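You operate a simulated robot arm through the tools that you are given. There is no shell and no other tool.

You are at the controls of a simulated robot arm. One attempt, no reset.

TASK
Test the rotor in the test stand on EARTH, move it to the green stand and fit a blue fan.
Fine: dial back to OFF and teal arm open before you lift it out.
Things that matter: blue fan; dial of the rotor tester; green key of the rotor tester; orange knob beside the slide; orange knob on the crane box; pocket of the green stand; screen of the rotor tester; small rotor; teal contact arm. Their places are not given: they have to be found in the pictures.

The check looks at the end state, three seconds after you hand in, the way a careful person would. Anything else that was tipped, shoved, dropped, spilled or broken makes it a failure.

THE ROBOT
A 6-joint arm with a two-finger gripper, fixed in place. Base frame: the origin is at the foot of the arm, x ahead of it, y to its left, z up; the work surface is at about z = 0.82. Readings come in m, rad, newtons and seconds.
Its first joint turns from -2.897 to 2.897 rad. Payload 3.43 kg.
The tool frame sits at the grasp point between the pads (the TCP): z along the fingers, y along the line on which they close. The tips reach 0.02 m beyond it. Largest opening 0.19 m; the body of the gripper starts 0.248 m behind the TCP.
Orientation is that of the tool frame in the base frame, as [roll, pitch, yaw] about the fixed x, y, z axes, in that order (R = Rz(yaw) Ry(pitch) Rx(roll)). With the fingers straight down and closing along the base's y, the tool's x points along the base's -x, its y along +y and its z along -z.

THE INTERFACE
- The arm moves only by the tool nudge_tool. Its argument "moves" is a list of rows, each an object of numbers (a shift or turn left out is 0, a gripper value left out holds the last): "dx", "dy", "dz": the shift along the tool's x, y, z in units of 400 mm (1.0 is 400 mm); "rx", "ry", "rz": the turn, a rotation vector about the tool's x, y, z in units of 45 degrees (1.0 is 45 degrees); "hand": the finger opening in m, from 0 to 0.19. In form: [{"dx": .., "dy": .., "dz": .., "rx": .., "ry": .., "rz": .., "hand": ..}, ...]. A call has 1 to 20 rows; each row is the pose to reach, as a shift and turn from the pose commanded when the call began, along the tool's axes at that moment. A call with a number of a shift or a turn outside -1 to 1 is refused whole. Each row takes 0.2 s and may step no farther than 0.05 m and 0.15 rad from the row before; otherwise, or with a gripper value out of range, the whole call is refused. Where a pose cannot be reached the arm comes as near as it can. A force on the tool above 40 N (or 10 N above the force at the start of the call, whichever is more), or a blocked arm, ends the call early, and 0.2 s more pass. The fingers move at their own pace (about 0.153 m/s each) and stop on an object; they squeeze with about 42 N. The grip force told is the motor's: it shows also when the fingers shut on nothing. Time passes only in rows, and 0.2 s behind the last, so rows that repeat a pose let the fingers close. The reply holds the time, the measured pose of the TCP, the force on the tool along the base axes, the opening and the grip force, in the units named above and with some noise, with the torque about the TCP (base axes, N m) and any sound that the robot's microphone picked up, and new pictures: "views" is both (left out), scene, wrist or none.
- Cameras (640 x 400 px; columns grow to the right, rows downward): "scene" is fixed at [0.219, -0.6491, 1.6359]; the picture's right is [0.72, -0.69, 0.00], its down [-0.51, -0.53, -0.68] and it looks along [0.47, 0.49, -0.74] (base axes); focal length 314 px, centre (320, 200). "wrist" rides on the gripper at [0.07, -0.008, -0.288] in the tool frame; the picture's right is [0.12, 0.99, 0.00], its down [-0.96, 0.11, -0.25] and it looks along [-0.25, 0.03, 0.97] (tool axes); focal length 261 px, centre (320, 200).
- move_column(by): slides the trunk up (or, below 0, down) by that many m; the arm rides with it, the base frame stays. It gives what a move gives, with no picture.
- point_at(camera, pixels): for up to 12 pixels [column, row] of the newest picture of that camera ("zoom" is the newest enlarged one), the place [x, y, z] in the base frame of the surface seen there, good to about 0.002 m. No time passes.
- inspect(camera, box): a new picture of the part [left, top, right, bottom] of that camera's present view, enlarged. No time passes.
- job_done(): hands the job in; it is judged then, once.

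Unless the task says otherwise, let go and move clear before handing in.

The tools are called after "Request:" as name(argument=value, ...) on one line, values as JSON. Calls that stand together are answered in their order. nudge_tool: Moves the arm, as the interface text tells. Its arguments: {"type":"object","properties":{"moves":{"type":"array"},"views":{"type":"string","enum":["both","scene","wrist","none"]}},"required":["moves"]} The other tools are called the same way: move_column (by) slides the trunk up or down; point_at (camera, pixels) gives the place of the surface under pixels of a picture; inspect (camera, box) takes an enlarged picture of a part of a camera's view; job_done () hands the job in.

At the start:

```text
time_s: 0.0
position: [0.6525, -0.1084, 1.2236]
orientation: [-3.141, -0.001, -3.139]
force: [0.0, 0.9, -0.1]
wrist_torque: [0.0, 0.01, 0.01]
gripper_width: 0.1901
gripper_force: 0.0
trunk travel left (down, up): [-0.25, 0.19]
```

scene: 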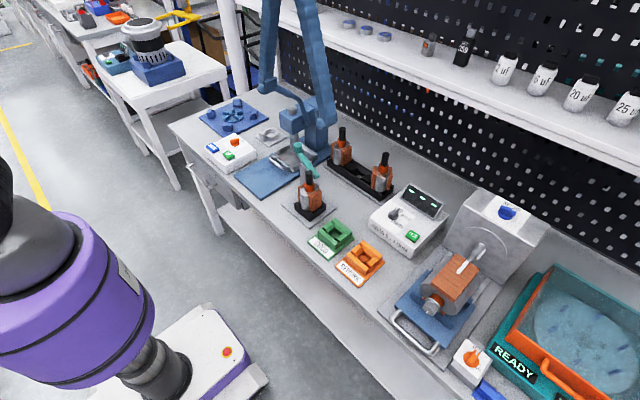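
wrist: 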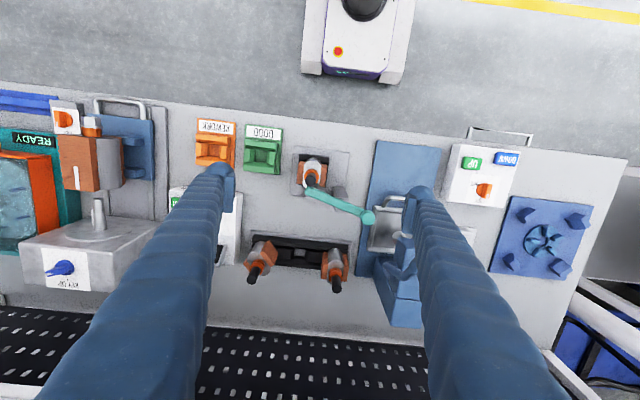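

The scene picture shows the tester around (405,220), the test stand with a rotor near (308,195), green and orange stands at (330,238) and (360,262), and a blue fan fixture at (235,115). I'll enlarge the important parts first.

Request:
inspect(camera="scene", box=[260, 120, 460, 290])

Request:
inspect(camera="scene", box=[180, 80, 340, 200])

Request:
inspect(camera="wrist", box=[160, 110, 400, 300])

Request:
inspect(camera="wrist", box=[340, 110, 620, 300])

Request:
inspect(camera="scene", box=[380, 180, 640, 400])

```text
2.35 times, centred on (360, 205) of scene
```

zoom: 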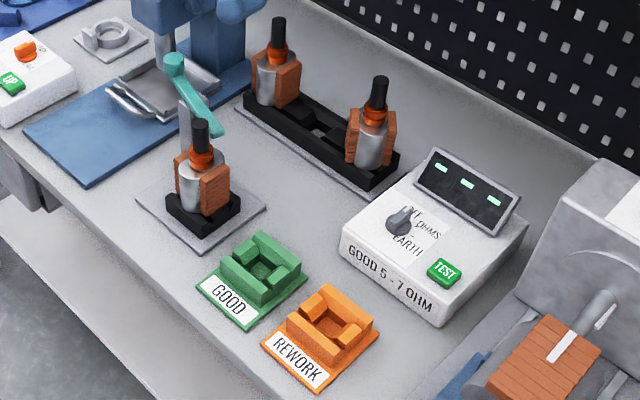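

```text
3.33 times, centred on (260, 140) of scene
```

zoom: 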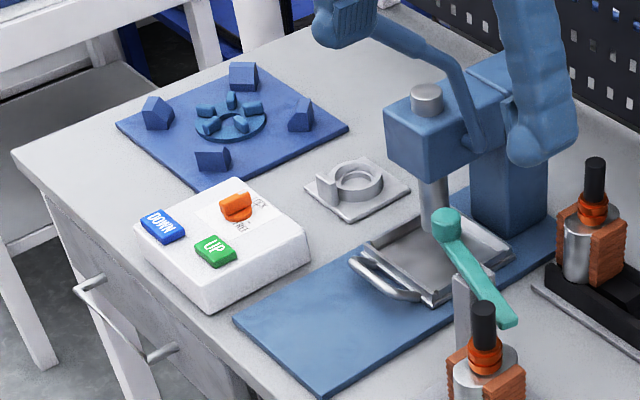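

```text
2.11 times, centred on (280, 205) of wrist
```

zoom: 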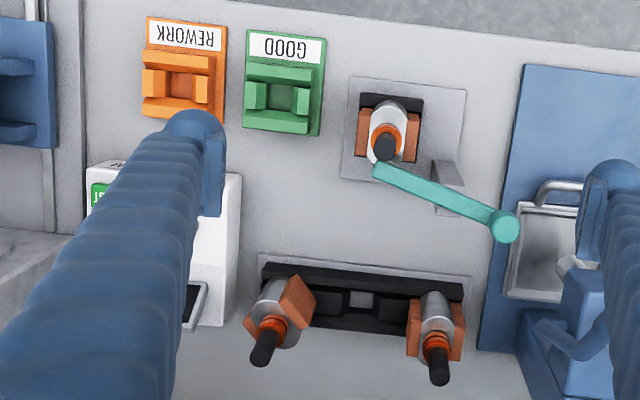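

```text
2.11 times, centred on (480, 205) of wrist
```

zoom: 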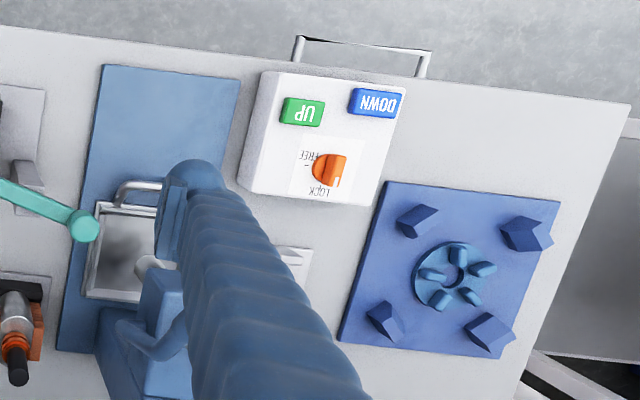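

```text
1.82 times, centred on (510, 290) of scene
```

zoom: 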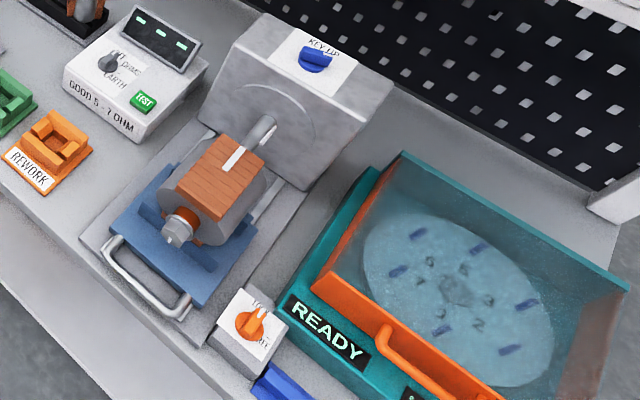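

The zooms show the dial on the tester (zoom 398,220), the TEST key, the teal arm on a post by the rotor, and the fan in its blue nest. I'll measure points on all of these.

Request:
inspect(camera="scene", box=[275, 130, 345, 225])

Request:
inspect(camera="scene", box=[360, 175, 460, 265])

Request:
inspect(camera="scene", box=[195, 85, 285, 145])

Request:
inspect(camera="scene", box=[300, 210, 390, 290])

Request:
point_at(camera="scene", pixels=[[297, 147], [304, 160], [313, 175], [307, 173], [308, 195], [302, 180], [396, 213], [411, 237], [425, 200], [232, 117], [330, 240], [265, 135]])

```text
4.21 times, centred on (310, 178) of scene
```

zoom: 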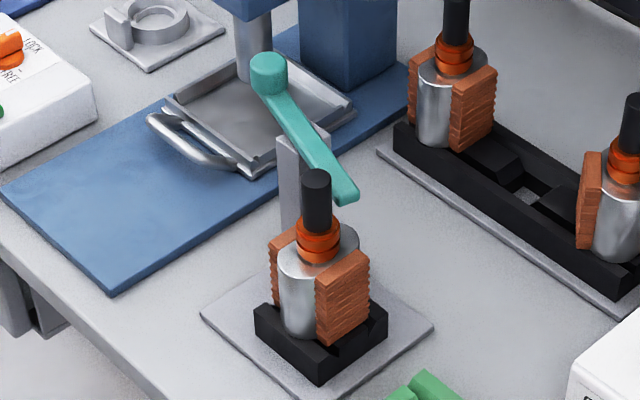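

```text
4.44 times, centred on (410, 220) of scene
```

zoom: 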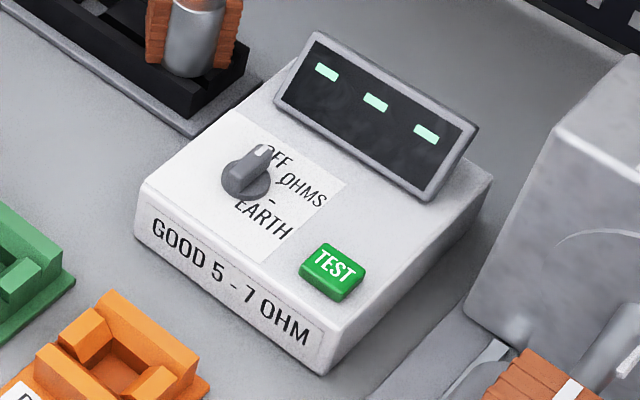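

```text
6.67 times, centred on (240, 115) of scene
```

zoom: 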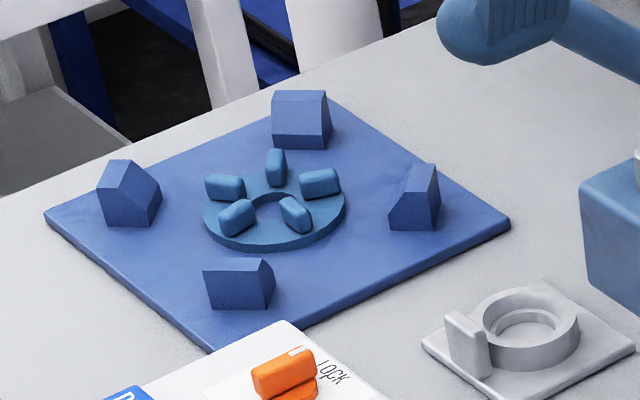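

```text
5.00 times, centred on (345, 250) of scene
```

zoom: 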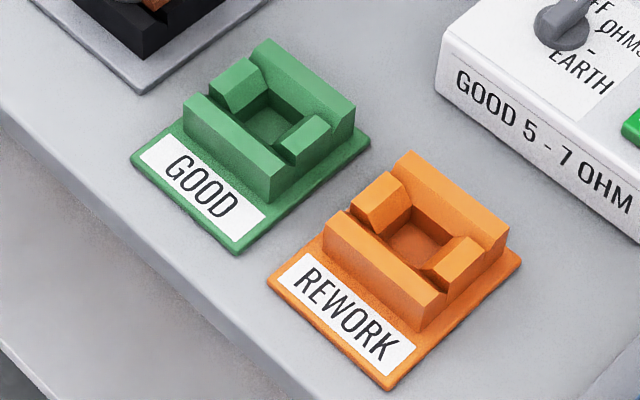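

```text
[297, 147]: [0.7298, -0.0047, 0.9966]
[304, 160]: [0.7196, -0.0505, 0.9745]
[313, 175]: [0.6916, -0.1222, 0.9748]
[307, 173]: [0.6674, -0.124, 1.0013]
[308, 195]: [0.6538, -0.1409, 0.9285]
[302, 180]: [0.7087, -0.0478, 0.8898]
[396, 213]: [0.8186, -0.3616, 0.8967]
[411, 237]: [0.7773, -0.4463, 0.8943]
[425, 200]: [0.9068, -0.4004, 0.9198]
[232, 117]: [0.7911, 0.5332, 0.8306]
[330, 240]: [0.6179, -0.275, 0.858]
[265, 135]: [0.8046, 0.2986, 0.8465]
```

The teal arm is horizontal at z≈0.975, pivoting near the post at (0.71,-0.05), and its tip stands off the rotor shaft. I'll look closer at each from the wrist camera and measure.

Request:
inspect(camera="wrist", box=[280, 140, 390, 230])

Request:
point_at(camera="wrist", pixels=[[370, 218], [355, 211], [340, 204], [325, 197], [310, 190], [306, 189], [343, 200], [339, 192], [311, 181], [309, 165], [300, 170], [320, 170]])

Request:
point_at(camera="zoom", pixels=[[0, 0], [320, 200]])

```text
4.44 times, centred on (335, 185) of wrist
```

zoom: 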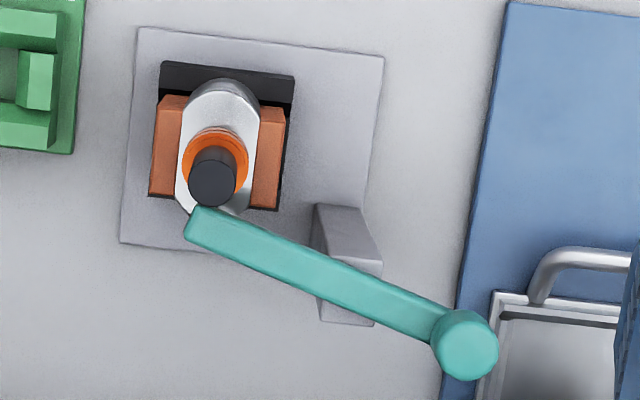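

```text
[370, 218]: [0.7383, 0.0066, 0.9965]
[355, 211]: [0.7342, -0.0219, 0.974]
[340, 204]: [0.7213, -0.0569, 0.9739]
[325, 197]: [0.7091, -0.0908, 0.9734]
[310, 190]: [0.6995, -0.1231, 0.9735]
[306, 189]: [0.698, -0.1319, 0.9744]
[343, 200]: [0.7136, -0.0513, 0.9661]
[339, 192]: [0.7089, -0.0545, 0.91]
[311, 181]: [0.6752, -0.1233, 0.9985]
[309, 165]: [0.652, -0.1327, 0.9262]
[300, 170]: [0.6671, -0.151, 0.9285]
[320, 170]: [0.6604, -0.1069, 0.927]
```

```text
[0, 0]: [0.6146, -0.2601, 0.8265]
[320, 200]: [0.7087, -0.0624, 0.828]
```

The arm tip is roughly 1 cm off the shaft at (0.668,-0.128). Before coming down I'll check the heights of the press and its surroundings.

Request:
point_at(camera="scene", pixels=[[286, 103], [300, 125], [300, 105], [315, 130], [285, 135], [280, 160], [340, 135], [384, 160], [430, 40], [500, 200], [482, 250], [460, 270]])

Request:
point_at(camera="wrist", pixels=[[544, 240], [553, 262], [522, 216], [505, 262], [575, 262], [483, 190], [472, 161], [507, 158], [403, 262], [400, 300], [385, 215], [263, 157]])

```text
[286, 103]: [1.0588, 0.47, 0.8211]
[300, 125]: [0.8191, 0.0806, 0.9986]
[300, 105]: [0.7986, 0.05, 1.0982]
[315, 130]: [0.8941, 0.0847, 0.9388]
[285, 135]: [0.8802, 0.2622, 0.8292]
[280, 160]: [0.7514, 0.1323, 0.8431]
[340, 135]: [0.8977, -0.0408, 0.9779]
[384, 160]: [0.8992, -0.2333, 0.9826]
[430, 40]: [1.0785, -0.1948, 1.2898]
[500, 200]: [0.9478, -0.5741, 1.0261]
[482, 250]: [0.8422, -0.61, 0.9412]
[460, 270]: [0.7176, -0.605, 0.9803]
```

```text
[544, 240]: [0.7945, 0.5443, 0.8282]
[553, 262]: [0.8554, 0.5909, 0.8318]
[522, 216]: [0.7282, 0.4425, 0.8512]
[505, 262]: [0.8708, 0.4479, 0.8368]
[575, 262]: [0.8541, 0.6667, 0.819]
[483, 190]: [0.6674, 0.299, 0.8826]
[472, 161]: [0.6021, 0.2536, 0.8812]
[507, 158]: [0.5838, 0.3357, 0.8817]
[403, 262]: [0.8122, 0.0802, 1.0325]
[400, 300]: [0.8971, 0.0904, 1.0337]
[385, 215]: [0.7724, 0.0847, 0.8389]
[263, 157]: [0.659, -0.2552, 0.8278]
```

The press head tops out around z≈1.03–1.10 and lies clear of my fingers. I'll descend to about z=1.10 above the rotor for a close view.

Request:
nudge_tool(moves=[{"dz": 0.1, "hand": 0.19}, {"dz": 0.2}, {"dz": 0.28, "dy": 0.02, "dx": -0.03}])

Request:
inspect(camera="wrist", box=[220, 80, 420, 240])

```text
time_s: 0.8
position: [0.6633, -0.1024, 1.1124]
orientation: [3.141, -0.002, 3.142]
force: [-0.1, -0.2, 0.9]
wrist_torque: [-0.01, 0.07, 0.01]
gripper_width: 0.1899
gripper_force: 0.0
trunk travel left (down, up): [-0.25, 0.19]
```

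scene: 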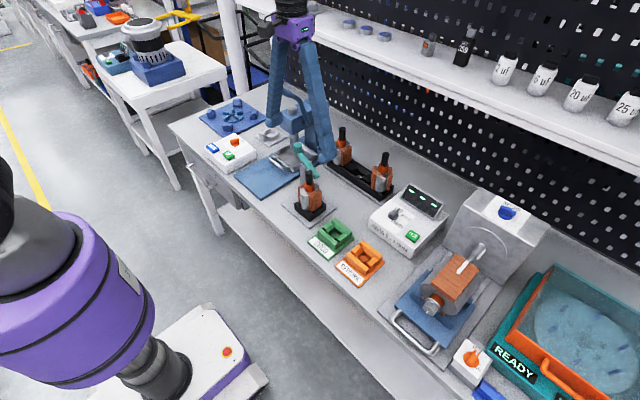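
wrist: 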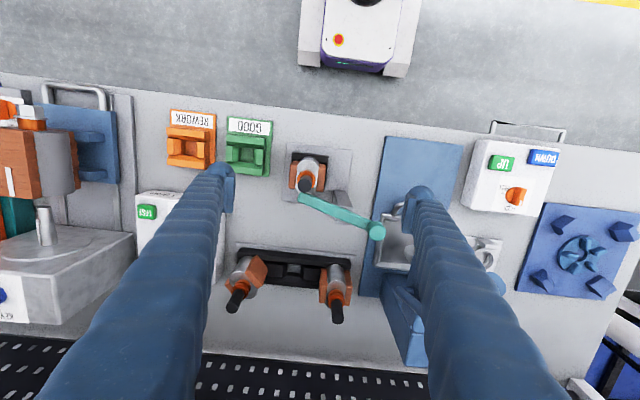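

```text
2.50 times, centred on (320, 160) of wrist
```

zoom: 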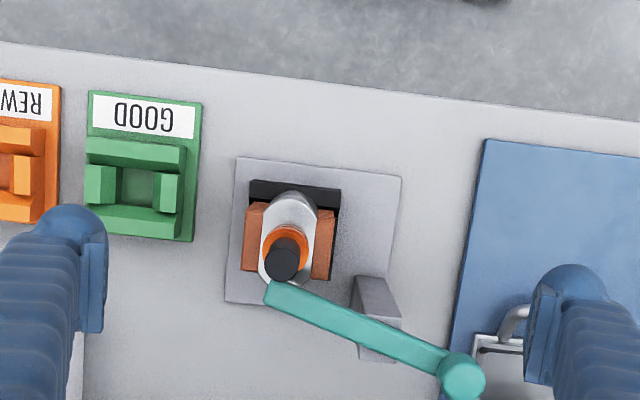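

The view is still oblique at the rotor (zoom 285,255). I'll move to put the camera straight above the rotor shaft to see the gap to the arm.

Request:
nudge_tool(moves=[{"dx": -0.1}, {"dx": -0.19, "dy": -0.03}], views="wrist")

Request:
inspect(camera="wrist", box=[240, 60, 420, 200])

```text
time_s: 1.4
position: [0.7406, -0.1136, 1.111]
orientation: [-3.141, -0.001, 3.141]
force: [-0.3, -0.1, -0.3]
wrist_torque: [0.02, 0.03, 0.02]
gripper_width: 0.1899
gripper_force: 0.1
trunk travel left (down, up): [-0.25, 0.19]
```

wrist: 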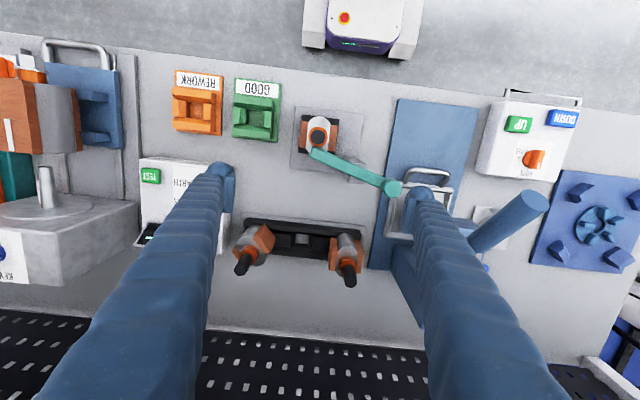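

```text
2.86 times, centred on (330, 130) of wrist
```

zoom: 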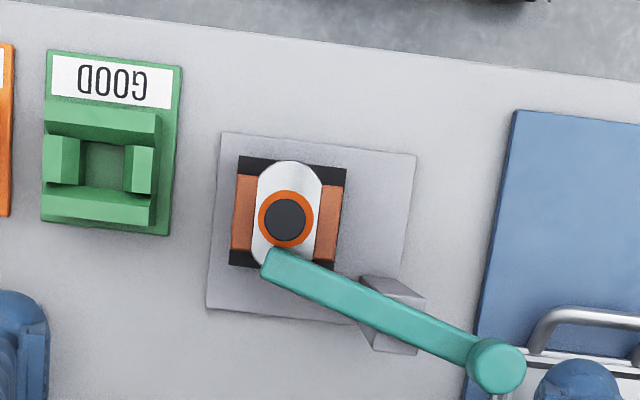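

From above, the arm edge is a few mm off the dark shaft (zoom 285,220), so it isn't in contact. I'll measure the knob, the arm, shaft and stand from this view.

Request:
point_at(camera="zoom", pixels=[[495, 365], [285, 218], [275, 262], [395, 325], [285, 175], [265, 258], [245, 215], [328, 225], [102, 168], [104, 125], [62, 162], [138, 170]])

Request:
point_at(camera="wrist", pixels=[[538, 200], [485, 240], [412, 205], [430, 175], [180, 187], [150, 177], [190, 215], [148, 235], [302, 239], [245, 265], [348, 280], [533, 160]])

```text
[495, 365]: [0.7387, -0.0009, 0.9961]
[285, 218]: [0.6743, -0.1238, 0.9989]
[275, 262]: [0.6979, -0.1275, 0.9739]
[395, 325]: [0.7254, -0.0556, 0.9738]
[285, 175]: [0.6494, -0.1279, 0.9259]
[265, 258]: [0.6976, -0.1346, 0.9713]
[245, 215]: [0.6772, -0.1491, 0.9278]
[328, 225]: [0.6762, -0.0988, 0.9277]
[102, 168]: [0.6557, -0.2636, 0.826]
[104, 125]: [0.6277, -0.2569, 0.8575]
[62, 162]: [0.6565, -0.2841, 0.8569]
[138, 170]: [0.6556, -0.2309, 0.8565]
```

```text
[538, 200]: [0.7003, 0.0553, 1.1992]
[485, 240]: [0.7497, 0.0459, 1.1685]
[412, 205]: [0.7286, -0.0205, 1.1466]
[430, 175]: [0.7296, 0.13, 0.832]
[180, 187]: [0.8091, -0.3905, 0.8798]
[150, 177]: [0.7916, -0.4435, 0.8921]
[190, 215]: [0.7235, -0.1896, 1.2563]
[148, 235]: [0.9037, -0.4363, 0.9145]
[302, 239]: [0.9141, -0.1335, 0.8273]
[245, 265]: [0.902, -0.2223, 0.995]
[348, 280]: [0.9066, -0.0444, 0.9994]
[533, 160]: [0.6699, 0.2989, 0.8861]
```

The press lever end sits near (0.70,0.055,1.20), so I must keep the gripper body away from it. I'll close the fingers, then lower them on the +x side of the arm tip at (0.762,-0.115), clear of everything.

Request:
nudge_tool(moves=[{"hand": 0.0, "dx": -0.03}, {"dx": -0.055}, {"dx": -0.055}, {"dx": -0.055}, {"dx": -0.055, "dz": 0.1}, {"dx": -0.055, "dz": 0.2}, {"dx": -0.055, "dz": 0.3}, {"dx": -0.055, "dz": 0.335}])

Request:
inspect(camera="scene", box=[270, 120, 360, 220])

```text
time_s: 3.2
position: [0.7613, -0.1106, 0.9788]
orientation: [3.141, -0.002, -3.14]
force: [-0.3, 0.5, 0.4]
wrist_torque: [-0.02, 0.04, -0.03]
gripper_width: 0.0
gripper_force: 34.5
trunk travel left (down, up): [-0.25, 0.19]
```

scene: 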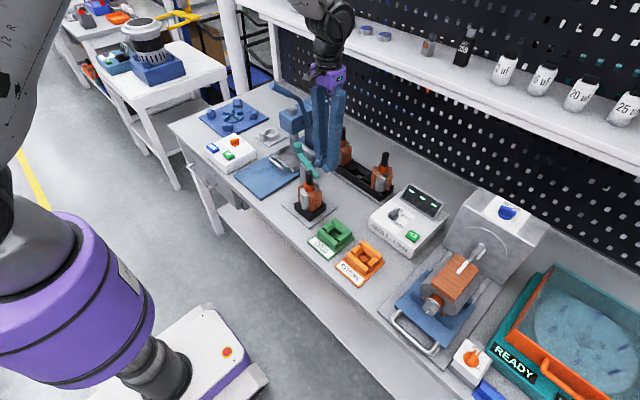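
wrist: 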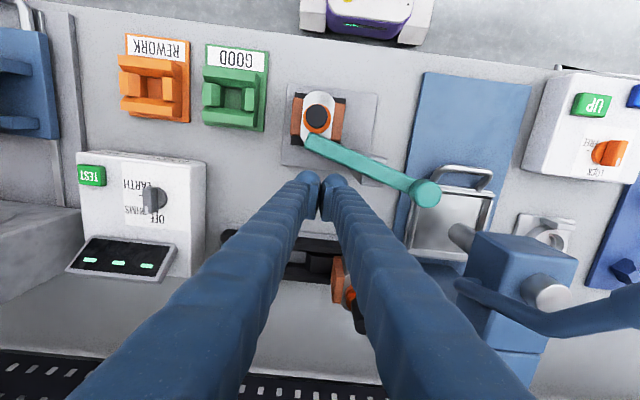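

```text
4.00 times, centred on (315, 170) of scene
```

zoom: 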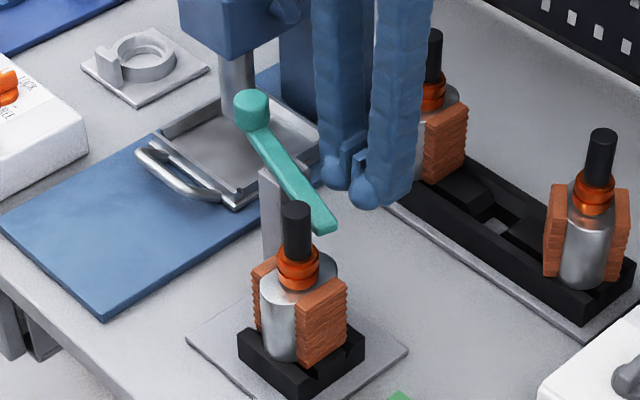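

The fingers are beside the arm now. This wrist view also shows the tester dial (153,198) well; I'll enlarge both and measure.

Request:
inspect(camera="wrist", box=[260, 70, 460, 220])

Request:
point_at(camera="zoom", pixels=[[185, 145], [160, 210], [250, 265], [360, 310], [540, 392], [365, 330], [155, 240], [210, 170], [120, 160], [170, 110]])

Request:
inspect(camera="wrist", box=[60, 140, 220, 290])

Request:
point_at(camera="wrist", pixels=[[153, 198], [143, 200], [161, 200], [91, 175], [125, 260], [135, 185], [135, 215], [185, 200]])

```text
2.67 times, centred on (360, 145) of wrist
```

zoom: 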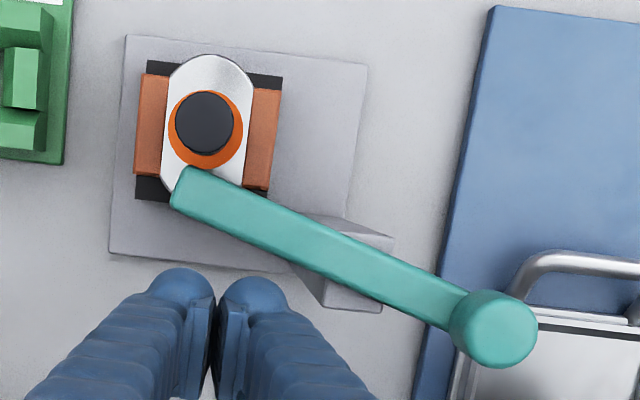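

```text
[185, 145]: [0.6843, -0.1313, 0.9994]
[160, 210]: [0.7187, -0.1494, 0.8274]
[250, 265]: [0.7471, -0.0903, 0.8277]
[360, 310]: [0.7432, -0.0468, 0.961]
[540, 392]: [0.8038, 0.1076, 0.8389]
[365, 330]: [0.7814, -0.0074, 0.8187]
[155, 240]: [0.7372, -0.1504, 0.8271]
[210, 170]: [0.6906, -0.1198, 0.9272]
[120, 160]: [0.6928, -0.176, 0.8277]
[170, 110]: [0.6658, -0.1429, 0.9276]
```

```text
2.67 times, centred on (140, 215) of wrist
```

zoom: 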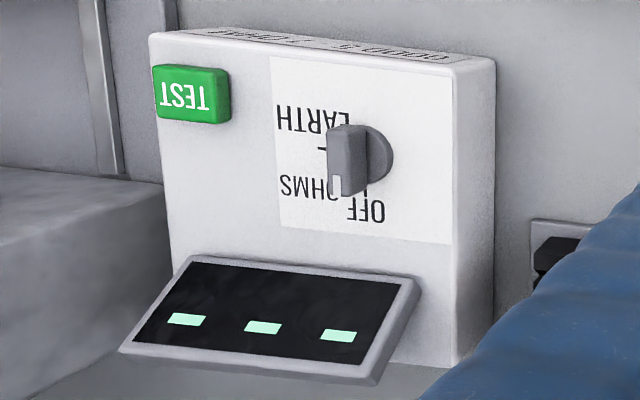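

```text
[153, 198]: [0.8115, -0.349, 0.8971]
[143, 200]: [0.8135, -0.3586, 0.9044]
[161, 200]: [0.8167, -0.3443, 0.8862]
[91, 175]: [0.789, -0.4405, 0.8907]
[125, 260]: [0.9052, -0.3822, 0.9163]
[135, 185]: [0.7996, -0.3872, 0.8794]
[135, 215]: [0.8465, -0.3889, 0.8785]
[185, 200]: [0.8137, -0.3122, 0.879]
```

The gap between arm and shaft is visible (zoom 190,165). I'll lower slightly so the tips overlap the arm and push its tip towards -x in small steps.

Request:
nudge_tool(moves=[{"dz": 0.025}, {"dz": 0.025, "dx": 0.045}, {"dz": 0.025, "dx": 0.055}, {"dz": 0.025, "dx": 0.06}], views="wrist")

Request:
inspect(camera="wrist", box=[260, 70, 460, 220])

```text
time_s: 4.2
position: [0.743, -0.1119, 0.9689]
orientation: [-3.14, 0.005, -3.141]
force: [35.1, -2.4, 4.1]
wrist_torque: [0.09, -0.19, -0.52]
gripper_width: 0.0
gripper_force: 34.4
trunk travel left (down, up): [-0.25, 0.19]
```

wrist: 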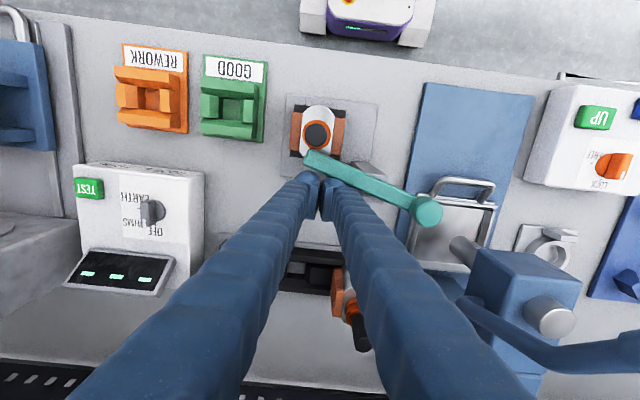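

```text
2.67 times, centred on (360, 145) of wrist
```

zoom: 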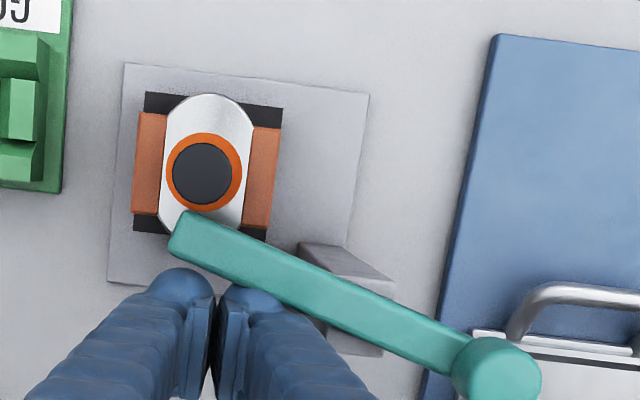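

Force rose to 35 N with the arm unmoved: it is already against a stop in this direction, so I'll back off. Then I'll measure the press lever geometry before trying the knob end.

Request:
nudge_tool(moves=[{"dx": -0.03}, {"dx": -0.06}], views="wrist")

Request:
point_at(camera="wrist", pixels=[[465, 282], [490, 300], [530, 318], [580, 325], [620, 310], [500, 255], [540, 260], [550, 295], [463, 240], [427, 195], [350, 170], [415, 190]])

Request:
inspect(camera="wrist", box=[380, 140, 640, 380])

Request:
inspect(camera="scene", box=[230, 60, 340, 190])

```text
time_s: 4.8
position: [0.7608, -0.1127, 0.968]
orientation: [-3.141, -0.006, -3.141]
force: [0.5, -0.1, 0.3]
wrist_torque: [0.03, -0.02, 0.01]
gripper_width: 0.0001
gripper_force: 34.4
trunk travel left (down, up): [-0.25, 0.19]
```

wrist: 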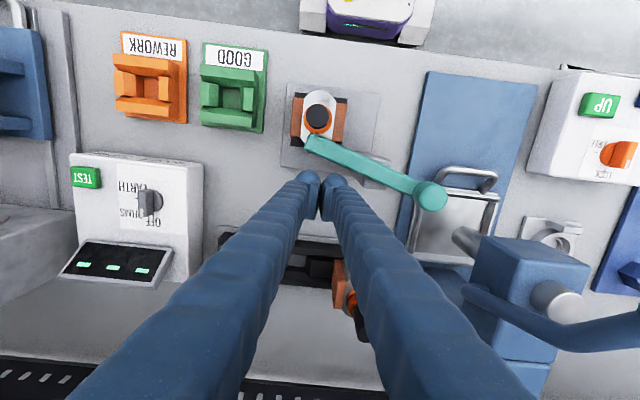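

```text
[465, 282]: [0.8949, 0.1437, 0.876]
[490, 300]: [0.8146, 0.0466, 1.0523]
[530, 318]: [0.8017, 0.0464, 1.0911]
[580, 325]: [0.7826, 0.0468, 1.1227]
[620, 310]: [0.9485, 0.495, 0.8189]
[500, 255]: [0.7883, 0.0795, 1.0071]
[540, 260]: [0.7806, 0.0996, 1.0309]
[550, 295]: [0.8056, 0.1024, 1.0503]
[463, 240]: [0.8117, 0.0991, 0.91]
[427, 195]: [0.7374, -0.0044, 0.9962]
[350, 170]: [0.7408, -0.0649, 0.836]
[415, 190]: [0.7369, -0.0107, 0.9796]
```

```text
1.67 times, centred on (510, 260) of wrist
```

zoom: 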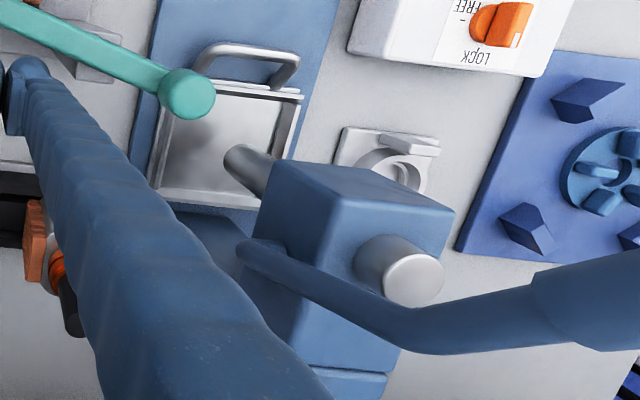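

```text
3.08 times, centred on (285, 125) of scene
```

zoom: 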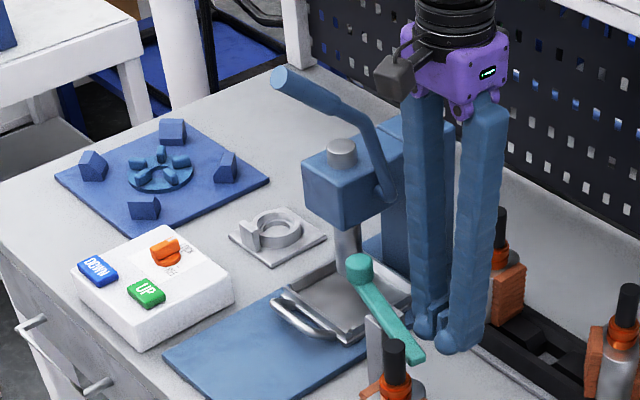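

The arm is back clear with zero force, and the lever lies in the plane y≈0.05. The arm seems to be at its closed stop, so I'll go up and over to the dial for a close look.

Request:
nudge_tool(moves=[{"dz": -0.12, "dx": -0.01}, {"dz": -0.22, "dx": -0.02, "hand": 0.06}, {"dz": -0.23, "dy": -0.1, "dx": -0.03}, {"dz": -0.23, "dy": -0.2, "dx": -0.05}, {"dz": -0.23, "dy": -0.3, "dx": -0.07}, {"dz": -0.23, "dy": -0.4, "dx": -0.09}, {"dz": -0.23, "dy": -0.5, "dx": -0.11}, {"dz": -0.23, "dy": -0.585, "dx": -0.128}], views="wrist")

Request:
inspect(camera="wrist", box=[220, 80, 420, 230])

```text
time_s: 6.6
position: [0.8152, -0.3469, 1.0602]
orientation: [3.141, -0.001, -3.139]
force: [0.3, 0.0, 0.4]
wrist_torque: [0.04, -0.01, 0.01]
gripper_width: 0.06
gripper_force: 0.0
trunk travel left (down, up): [-0.25, 0.19]
```

wrist: 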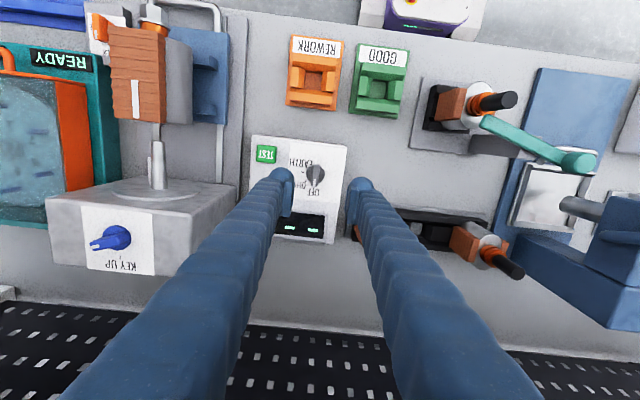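

```text
2.67 times, centred on (320, 155) of wrist
```

zoom: 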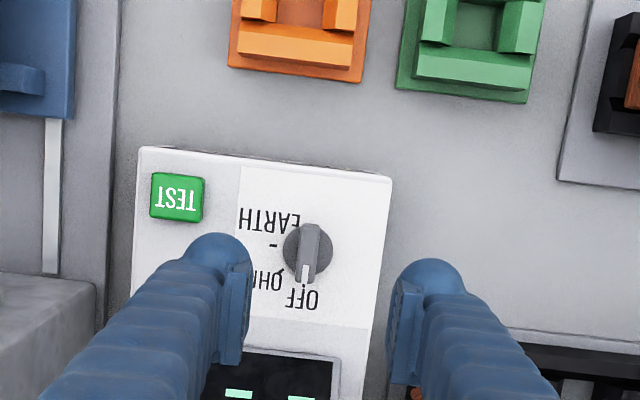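

The dial's hub is at zoom (308,252), with its white mark pointing toward OFF; ticks go via OHMS to EARTH on the left. I'll enlarge and measure the ticks.

Request:
inspect(camera="wrist", box=[285, 140, 355, 200])

Request:
point_at(camera="wrist", pixels=[[315, 174], [314, 181], [317, 166], [313, 187], [302, 171], [266, 154], [315, 228], [340, 150]])

```text
6.67 times, centred on (320, 170) of wrist
```

zoom: 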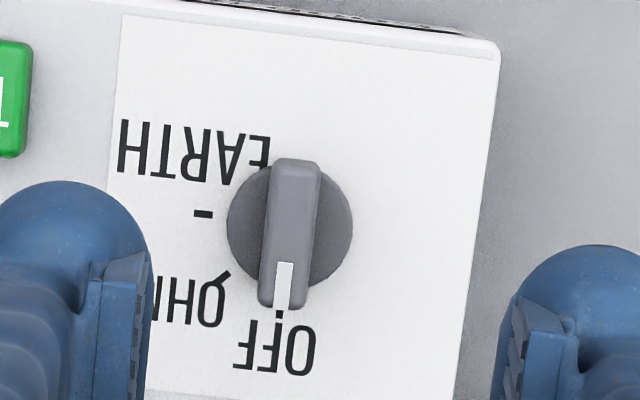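

```text
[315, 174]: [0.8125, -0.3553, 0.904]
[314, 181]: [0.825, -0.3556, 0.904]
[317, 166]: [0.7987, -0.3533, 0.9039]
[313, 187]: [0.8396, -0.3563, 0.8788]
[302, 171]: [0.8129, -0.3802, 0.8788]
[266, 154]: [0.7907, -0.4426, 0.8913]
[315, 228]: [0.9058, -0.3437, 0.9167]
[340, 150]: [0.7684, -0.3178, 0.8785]
```

The dial centre is about (0.8125,-0.355) with the bar top at z=0.904; EARTH is ~90° clockwise seen from above. I'll descend around the bar, stopping a bit above to verify.

Request:
nudge_tool(moves=[{"dz": 0.1, "hand": 0.04, "rz": 0.05, "dy": -0.02, "dx": 0.005}, {"dz": 0.2, "rz": 0.11, "dy": -0.02, "dx": 0.005}, {"dz": 0.3, "rz": 0.11, "dy": -0.02, "dx": 0.007}, {"dz": 0.35, "rz": 0.11, "dy": -0.02, "dx": 0.007}])

Request:
inspect(camera="wrist", box=[260, 120, 380, 220])

Request:
inspect(camera="scene", box=[350, 160, 460, 270])

```text
time_s: 7.6
position: [0.811, -0.3536, 0.9216]
orientation: [3.141, 0.0, 3.056]
force: [-0.3, 0.7, 0.5]
wrist_torque: [-0.01, 0.03, 0.0]
gripper_width: 0.04
gripper_force: 0.1
trunk travel left (down, up): [-0.25, 0.19]
```

scene: 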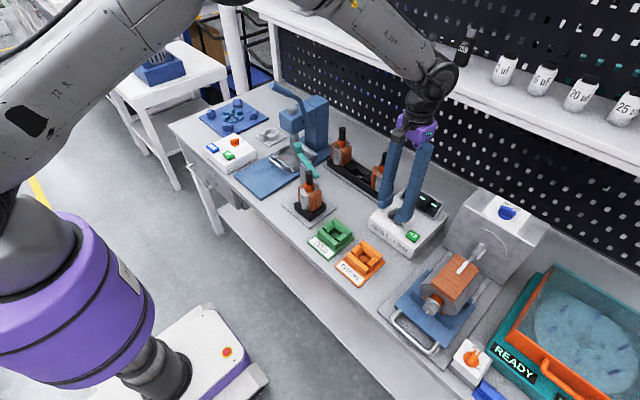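
wrist: 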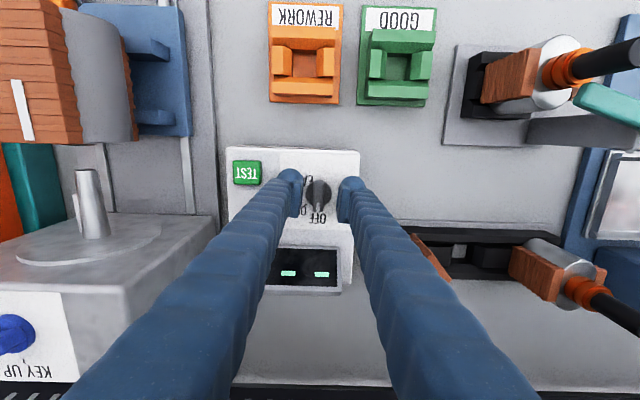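

```text
4.00 times, centred on (320, 170) of wrist
```

zoom: 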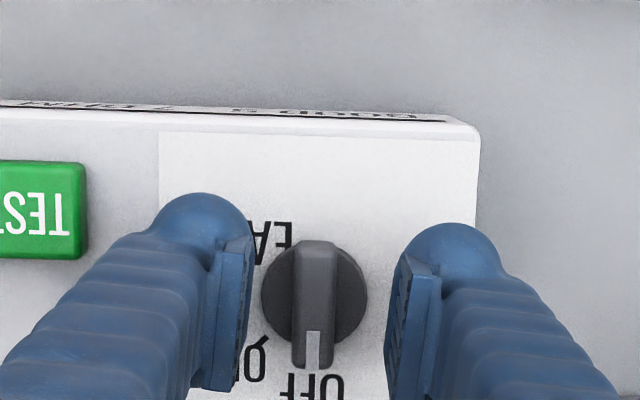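

```text
3.64 times, centred on (405, 215) of scene
```

zoom: 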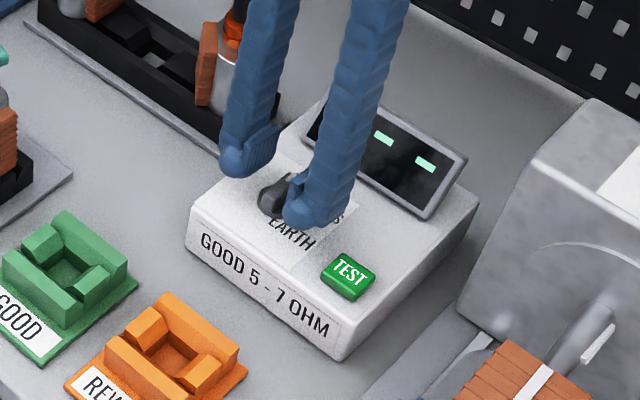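

The fingers straddle the bar well (zoom 317,300). I'll go down the last 16 mm and close on it.

Request:
nudge_tool(moves=[{"dz": 0.02}, {"dz": 0.04, "dx": -0.003}, {"dz": 0.04, "dx": -0.003, "hand": 0.0}, {"dz": 0.04, "dx": -0.003}, {"dz": 0.04, "dx": -0.003}], views="wrist")

Request:
inspect(camera="wrist", box=[260, 120, 380, 220])

```text
time_s: 8.8
position: [0.8123, -0.3562, 0.9062]
orientation: [-3.141, 0.003, 3.057]
force: [1.3, -10.7, 13.2]
wrist_torque: [-0.04, 0.13, 0.0]
gripper_width: 0.012
gripper_force: 44.9
trunk travel left (down, up): [-0.25, 0.19]
```

wrist: 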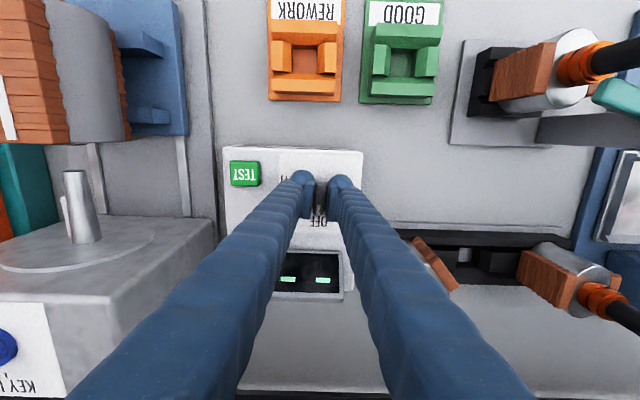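

```text
4.00 times, centred on (320, 170) of wrist
```

zoom: 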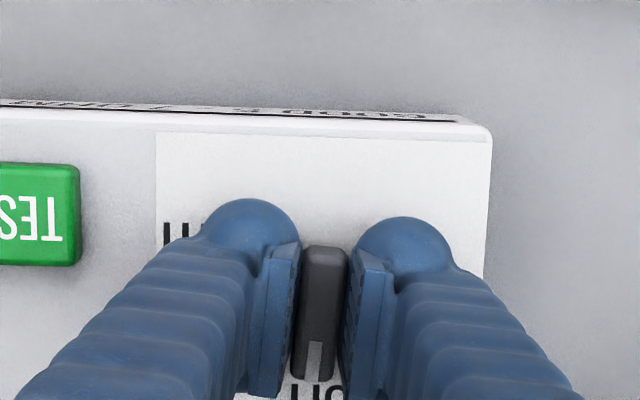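

The bar is held at 12 mm. I'll relieve the contact forces slightly and turn 45° clockwise.

Request:
nudge_tool(moves=[{"dz": -0.006, "dy": -0.002}, {"dz": -0.006, "dy": -0.002, "rz": 0.17}, {"dz": -0.006, "dy": -0.002, "rz": 0.34}, {"dz": -0.006, "dy": -0.002, "rz": 0.51}, {"dz": -0.006, "dy": -0.002, "rz": 0.68}, {"dz": -0.006, "dy": -0.002, "rz": 0.85}, {"dz": -0.006, "dy": -0.002, "rz": 1.0}])

Request:
inspect(camera="wrist", box=[260, 120, 380, 220])

```text
time_s: 10.4
position: [0.8136, -0.3518, 0.906]
orientation: [-3.141, 0.001, 2.27]
force: [19.0, 18.0, 4.1]
wrist_torque: [0.54, 0.05, 0.12]
gripper_width: 0.012
gripper_force: 44.7
trunk travel left (down, up): [-0.25, 0.19]
```

scene: 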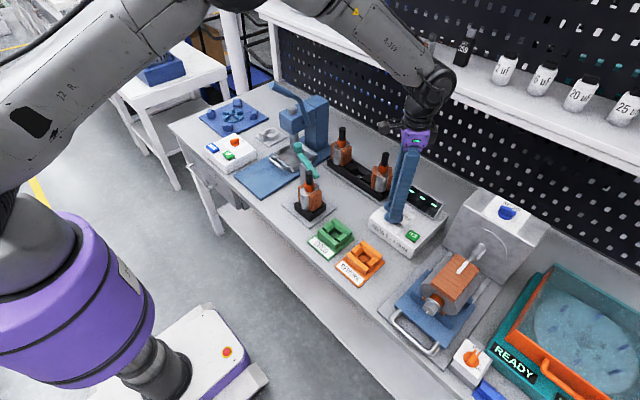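
wrist: 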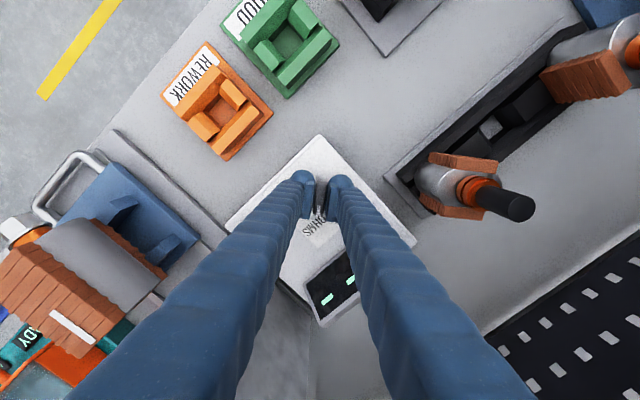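

```text
4.00 times, centred on (320, 170) of wrist
```

zoom: 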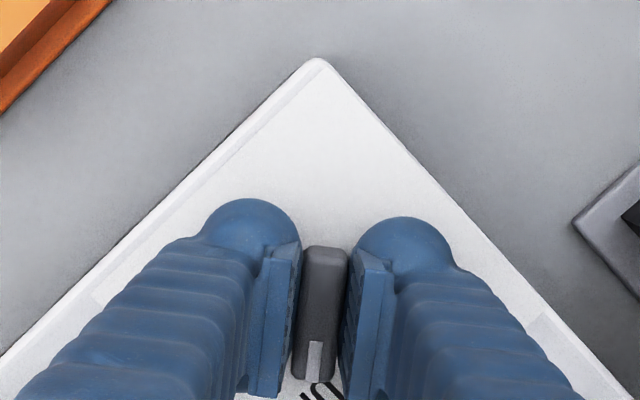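

The mark now points at OHMS; the side force of ~26 N along the closing axis tells me the dial's axis is ~5 mm further in +x, at about (0.817,-0.356). I'll correct the centre and turn another 45° to EARTH.

Request:
nudge_tool(moves=[{"dx": -0.0093, "dy": 0.008}, {"dx": -0.0093, "dy": 0.008, "rz": 0.17}, {"dx": -0.0093, "dy": 0.008, "rz": 0.34}, {"dx": -0.0093, "dy": 0.008, "rz": 0.51}, {"dx": -0.0093, "dy": 0.008, "rz": 0.68}, {"dx": -0.0093, "dy": 0.008, "rz": 0.85}, {"dx": -0.0093, "dy": 0.008, "rz": 1.0}])

Request:
inspect(camera="wrist", box=[260, 120, 380, 220])

```text
time_s: 11.3
position: [0.8131, -0.3522, 0.9055]
orientation: [-3.14, -0.005, 1.995]
force: [0.4, 12.5, 5.4]
wrist_torque: [1.43, 0.39, 0.01]
gripper_width: 0.0118
gripper_force: 45.0
trunk travel left (down, up): [-0.25, 0.19]
stopped in row 4: the force on the tool passed its limit at 41 N (the readings are from after the stop); the commanded pose is now the measured one
```

scene: 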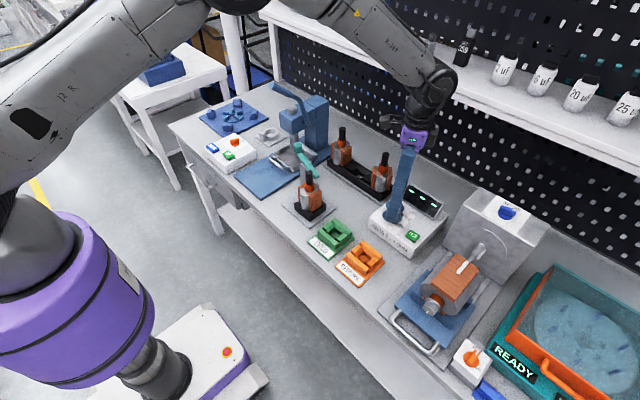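
wrist: 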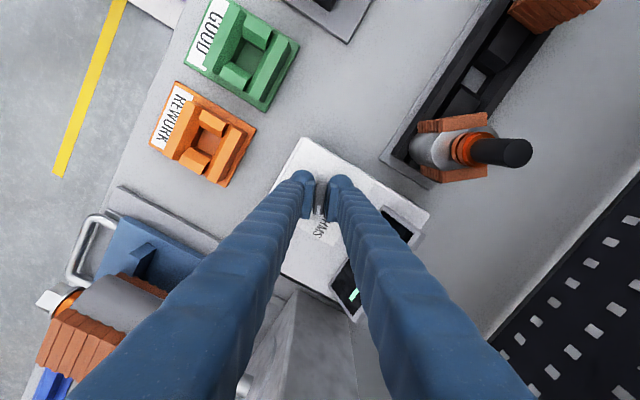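

```text
4.00 times, centred on (320, 170) of wrist
```

zoom: 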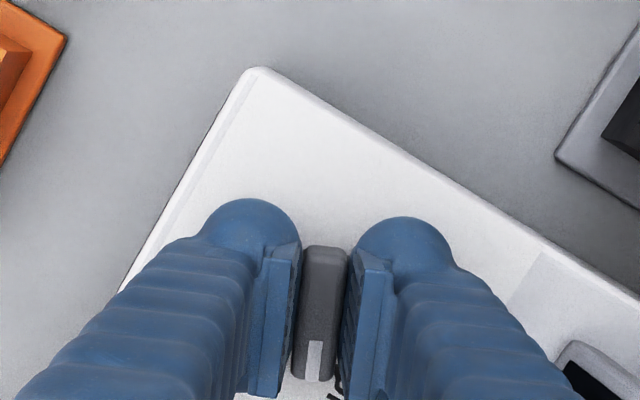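

The force limit stopped me at about 60° of turn. Before going on I'll check whether the box has shifted by remeasuring its features.

Request:
inspect(camera="scene", box=[350, 160, 460, 270])

Request:
point_at(camera="scene", pixels=[[411, 237], [371, 225], [402, 257], [442, 230], [432, 203], [436, 210]])

Request:
nudge_tool(moves=[{"dx": 0}], views="none")

```text
3.64 times, centred on (405, 215) of scene
```

zoom: 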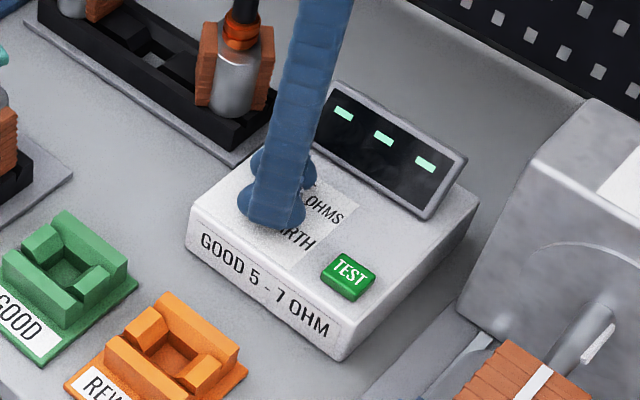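

```text
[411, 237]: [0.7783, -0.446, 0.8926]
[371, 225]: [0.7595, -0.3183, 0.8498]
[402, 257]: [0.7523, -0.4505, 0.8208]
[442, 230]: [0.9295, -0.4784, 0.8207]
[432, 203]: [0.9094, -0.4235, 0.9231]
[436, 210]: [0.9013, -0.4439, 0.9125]
```

```text
time_s: 11.7
position: [0.8149, -0.3526, 0.9068]
orientation: [-3.139, -0.005, 1.994]
force: [1.4, 19.6, 7.3]
wrist_torque: [0.93, 0.19, 0.02]
gripper_width: 0.0119
gripper_force: 44.8
trunk travel left (down, up): [-0.25, 0.19]
```

The box has not moved (TEST key at the same pixel). I'll release the bar, look at where the dial's centre really is, and re-grip.

Request:
nudge_tool(moves=[{"hand": 0.045}, {"hand": 0.045}, {"dz": -0.05}], views="wrist")

Request:
inspect(camera="wrist", box=[270, 140, 370, 220])

```text
time_s: 12.5
position: [0.8134, -0.3568, 0.9277]
orientation: [-3.14, -0.005, 1.995]
force: [0.1, -0.1, 1.1]
wrist_torque: [0.01, -0.02, 0.03]
gripper_width: 0.045
gripper_force: 0.0
trunk travel left (down, up): [-0.25, 0.19]
```

wrist: 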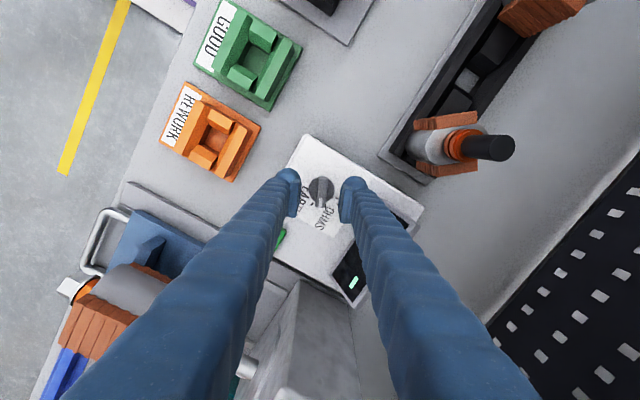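

```text
5.00 times, centred on (320, 180) of wrist
```

zoom: 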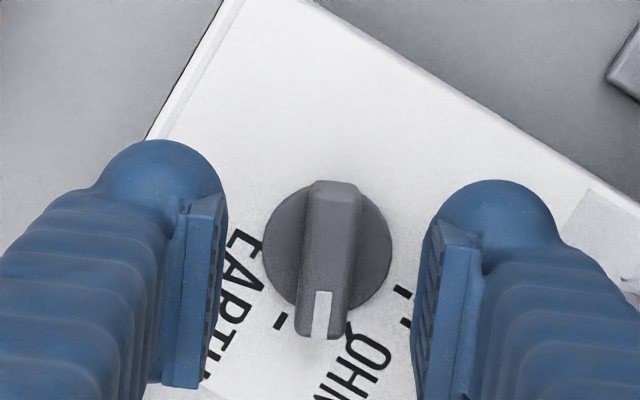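

The dial's mark now sits between OHMS and EARTH (zoom 325,315). I'll measure its hub and bar in this view.

Request:
point_at(camera="zoom", pixels=[[335, 190], [330, 255], [325, 325], [272, 250], [385, 250], [280, 320], [398, 291], [349, 333]])

```text
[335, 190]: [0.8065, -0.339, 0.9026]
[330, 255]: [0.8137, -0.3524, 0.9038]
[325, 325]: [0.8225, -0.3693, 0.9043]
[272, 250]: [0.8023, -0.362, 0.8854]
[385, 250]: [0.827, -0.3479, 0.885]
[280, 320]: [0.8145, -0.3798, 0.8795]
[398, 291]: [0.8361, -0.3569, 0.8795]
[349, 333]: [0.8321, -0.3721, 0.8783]
```

The hub axis is at about (0.8147,-0.3545), and the mark is at -62° while the EARTH tick is near -91°. I'll re-centre, go down and grip again.

Request:
nudge_tool(moves=[{"dx": 0.004, "dy": 0.0053}, {"dx": 0.004, "dy": 0.0053, "dz": 0.03}, {"dx": 0.004, "dy": 0.0053, "dz": 0.045}, {"dx": 0.004, "dy": 0.0053, "dz": 0.045, "hand": 0.0}, {"dx": 0.004, "dy": 0.0053, "dz": 0.045}, {"dx": 0.004, "dy": 0.0053, "dz": 0.045}], views="wrist")

```text
time_s: 13.9
position: [0.815, -0.3533, 0.9078]
orientation: [-3.137, -0.005, 1.995]
force: [-5.3, -3.7, 0.3]
wrist_torque: [-0.06, 0.0, 0.0]
gripper_width: 0.0119
gripper_force: 44.9
trunk travel left (down, up): [-0.25, 0.19]
```

wrist: 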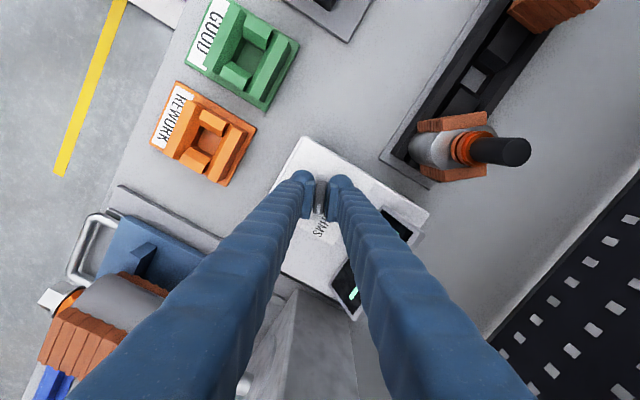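

Forces are now low, so the grip is centred. I'll turn the remaining ~28° clockwise to EARTH.

Request:
nudge_tool(moves=[{"rz": 0.15}, {"rz": 0.3}, {"rz": 0.45}, {"rz": 0.6}, {"rz": 0.65}], views="none")

```text
time_s: 15.1
position: [0.816, -0.3526, 0.9075]
orientation: [-3.136, -0.002, 1.484]
force: [-4.7, -7.4, -0.2]
wrist_torque: [-0.25, 0.04, 1.34]
gripper_width: 0.0132
gripper_force: 44.9
trunk travel left (down, up): [-0.25, 0.19]
```

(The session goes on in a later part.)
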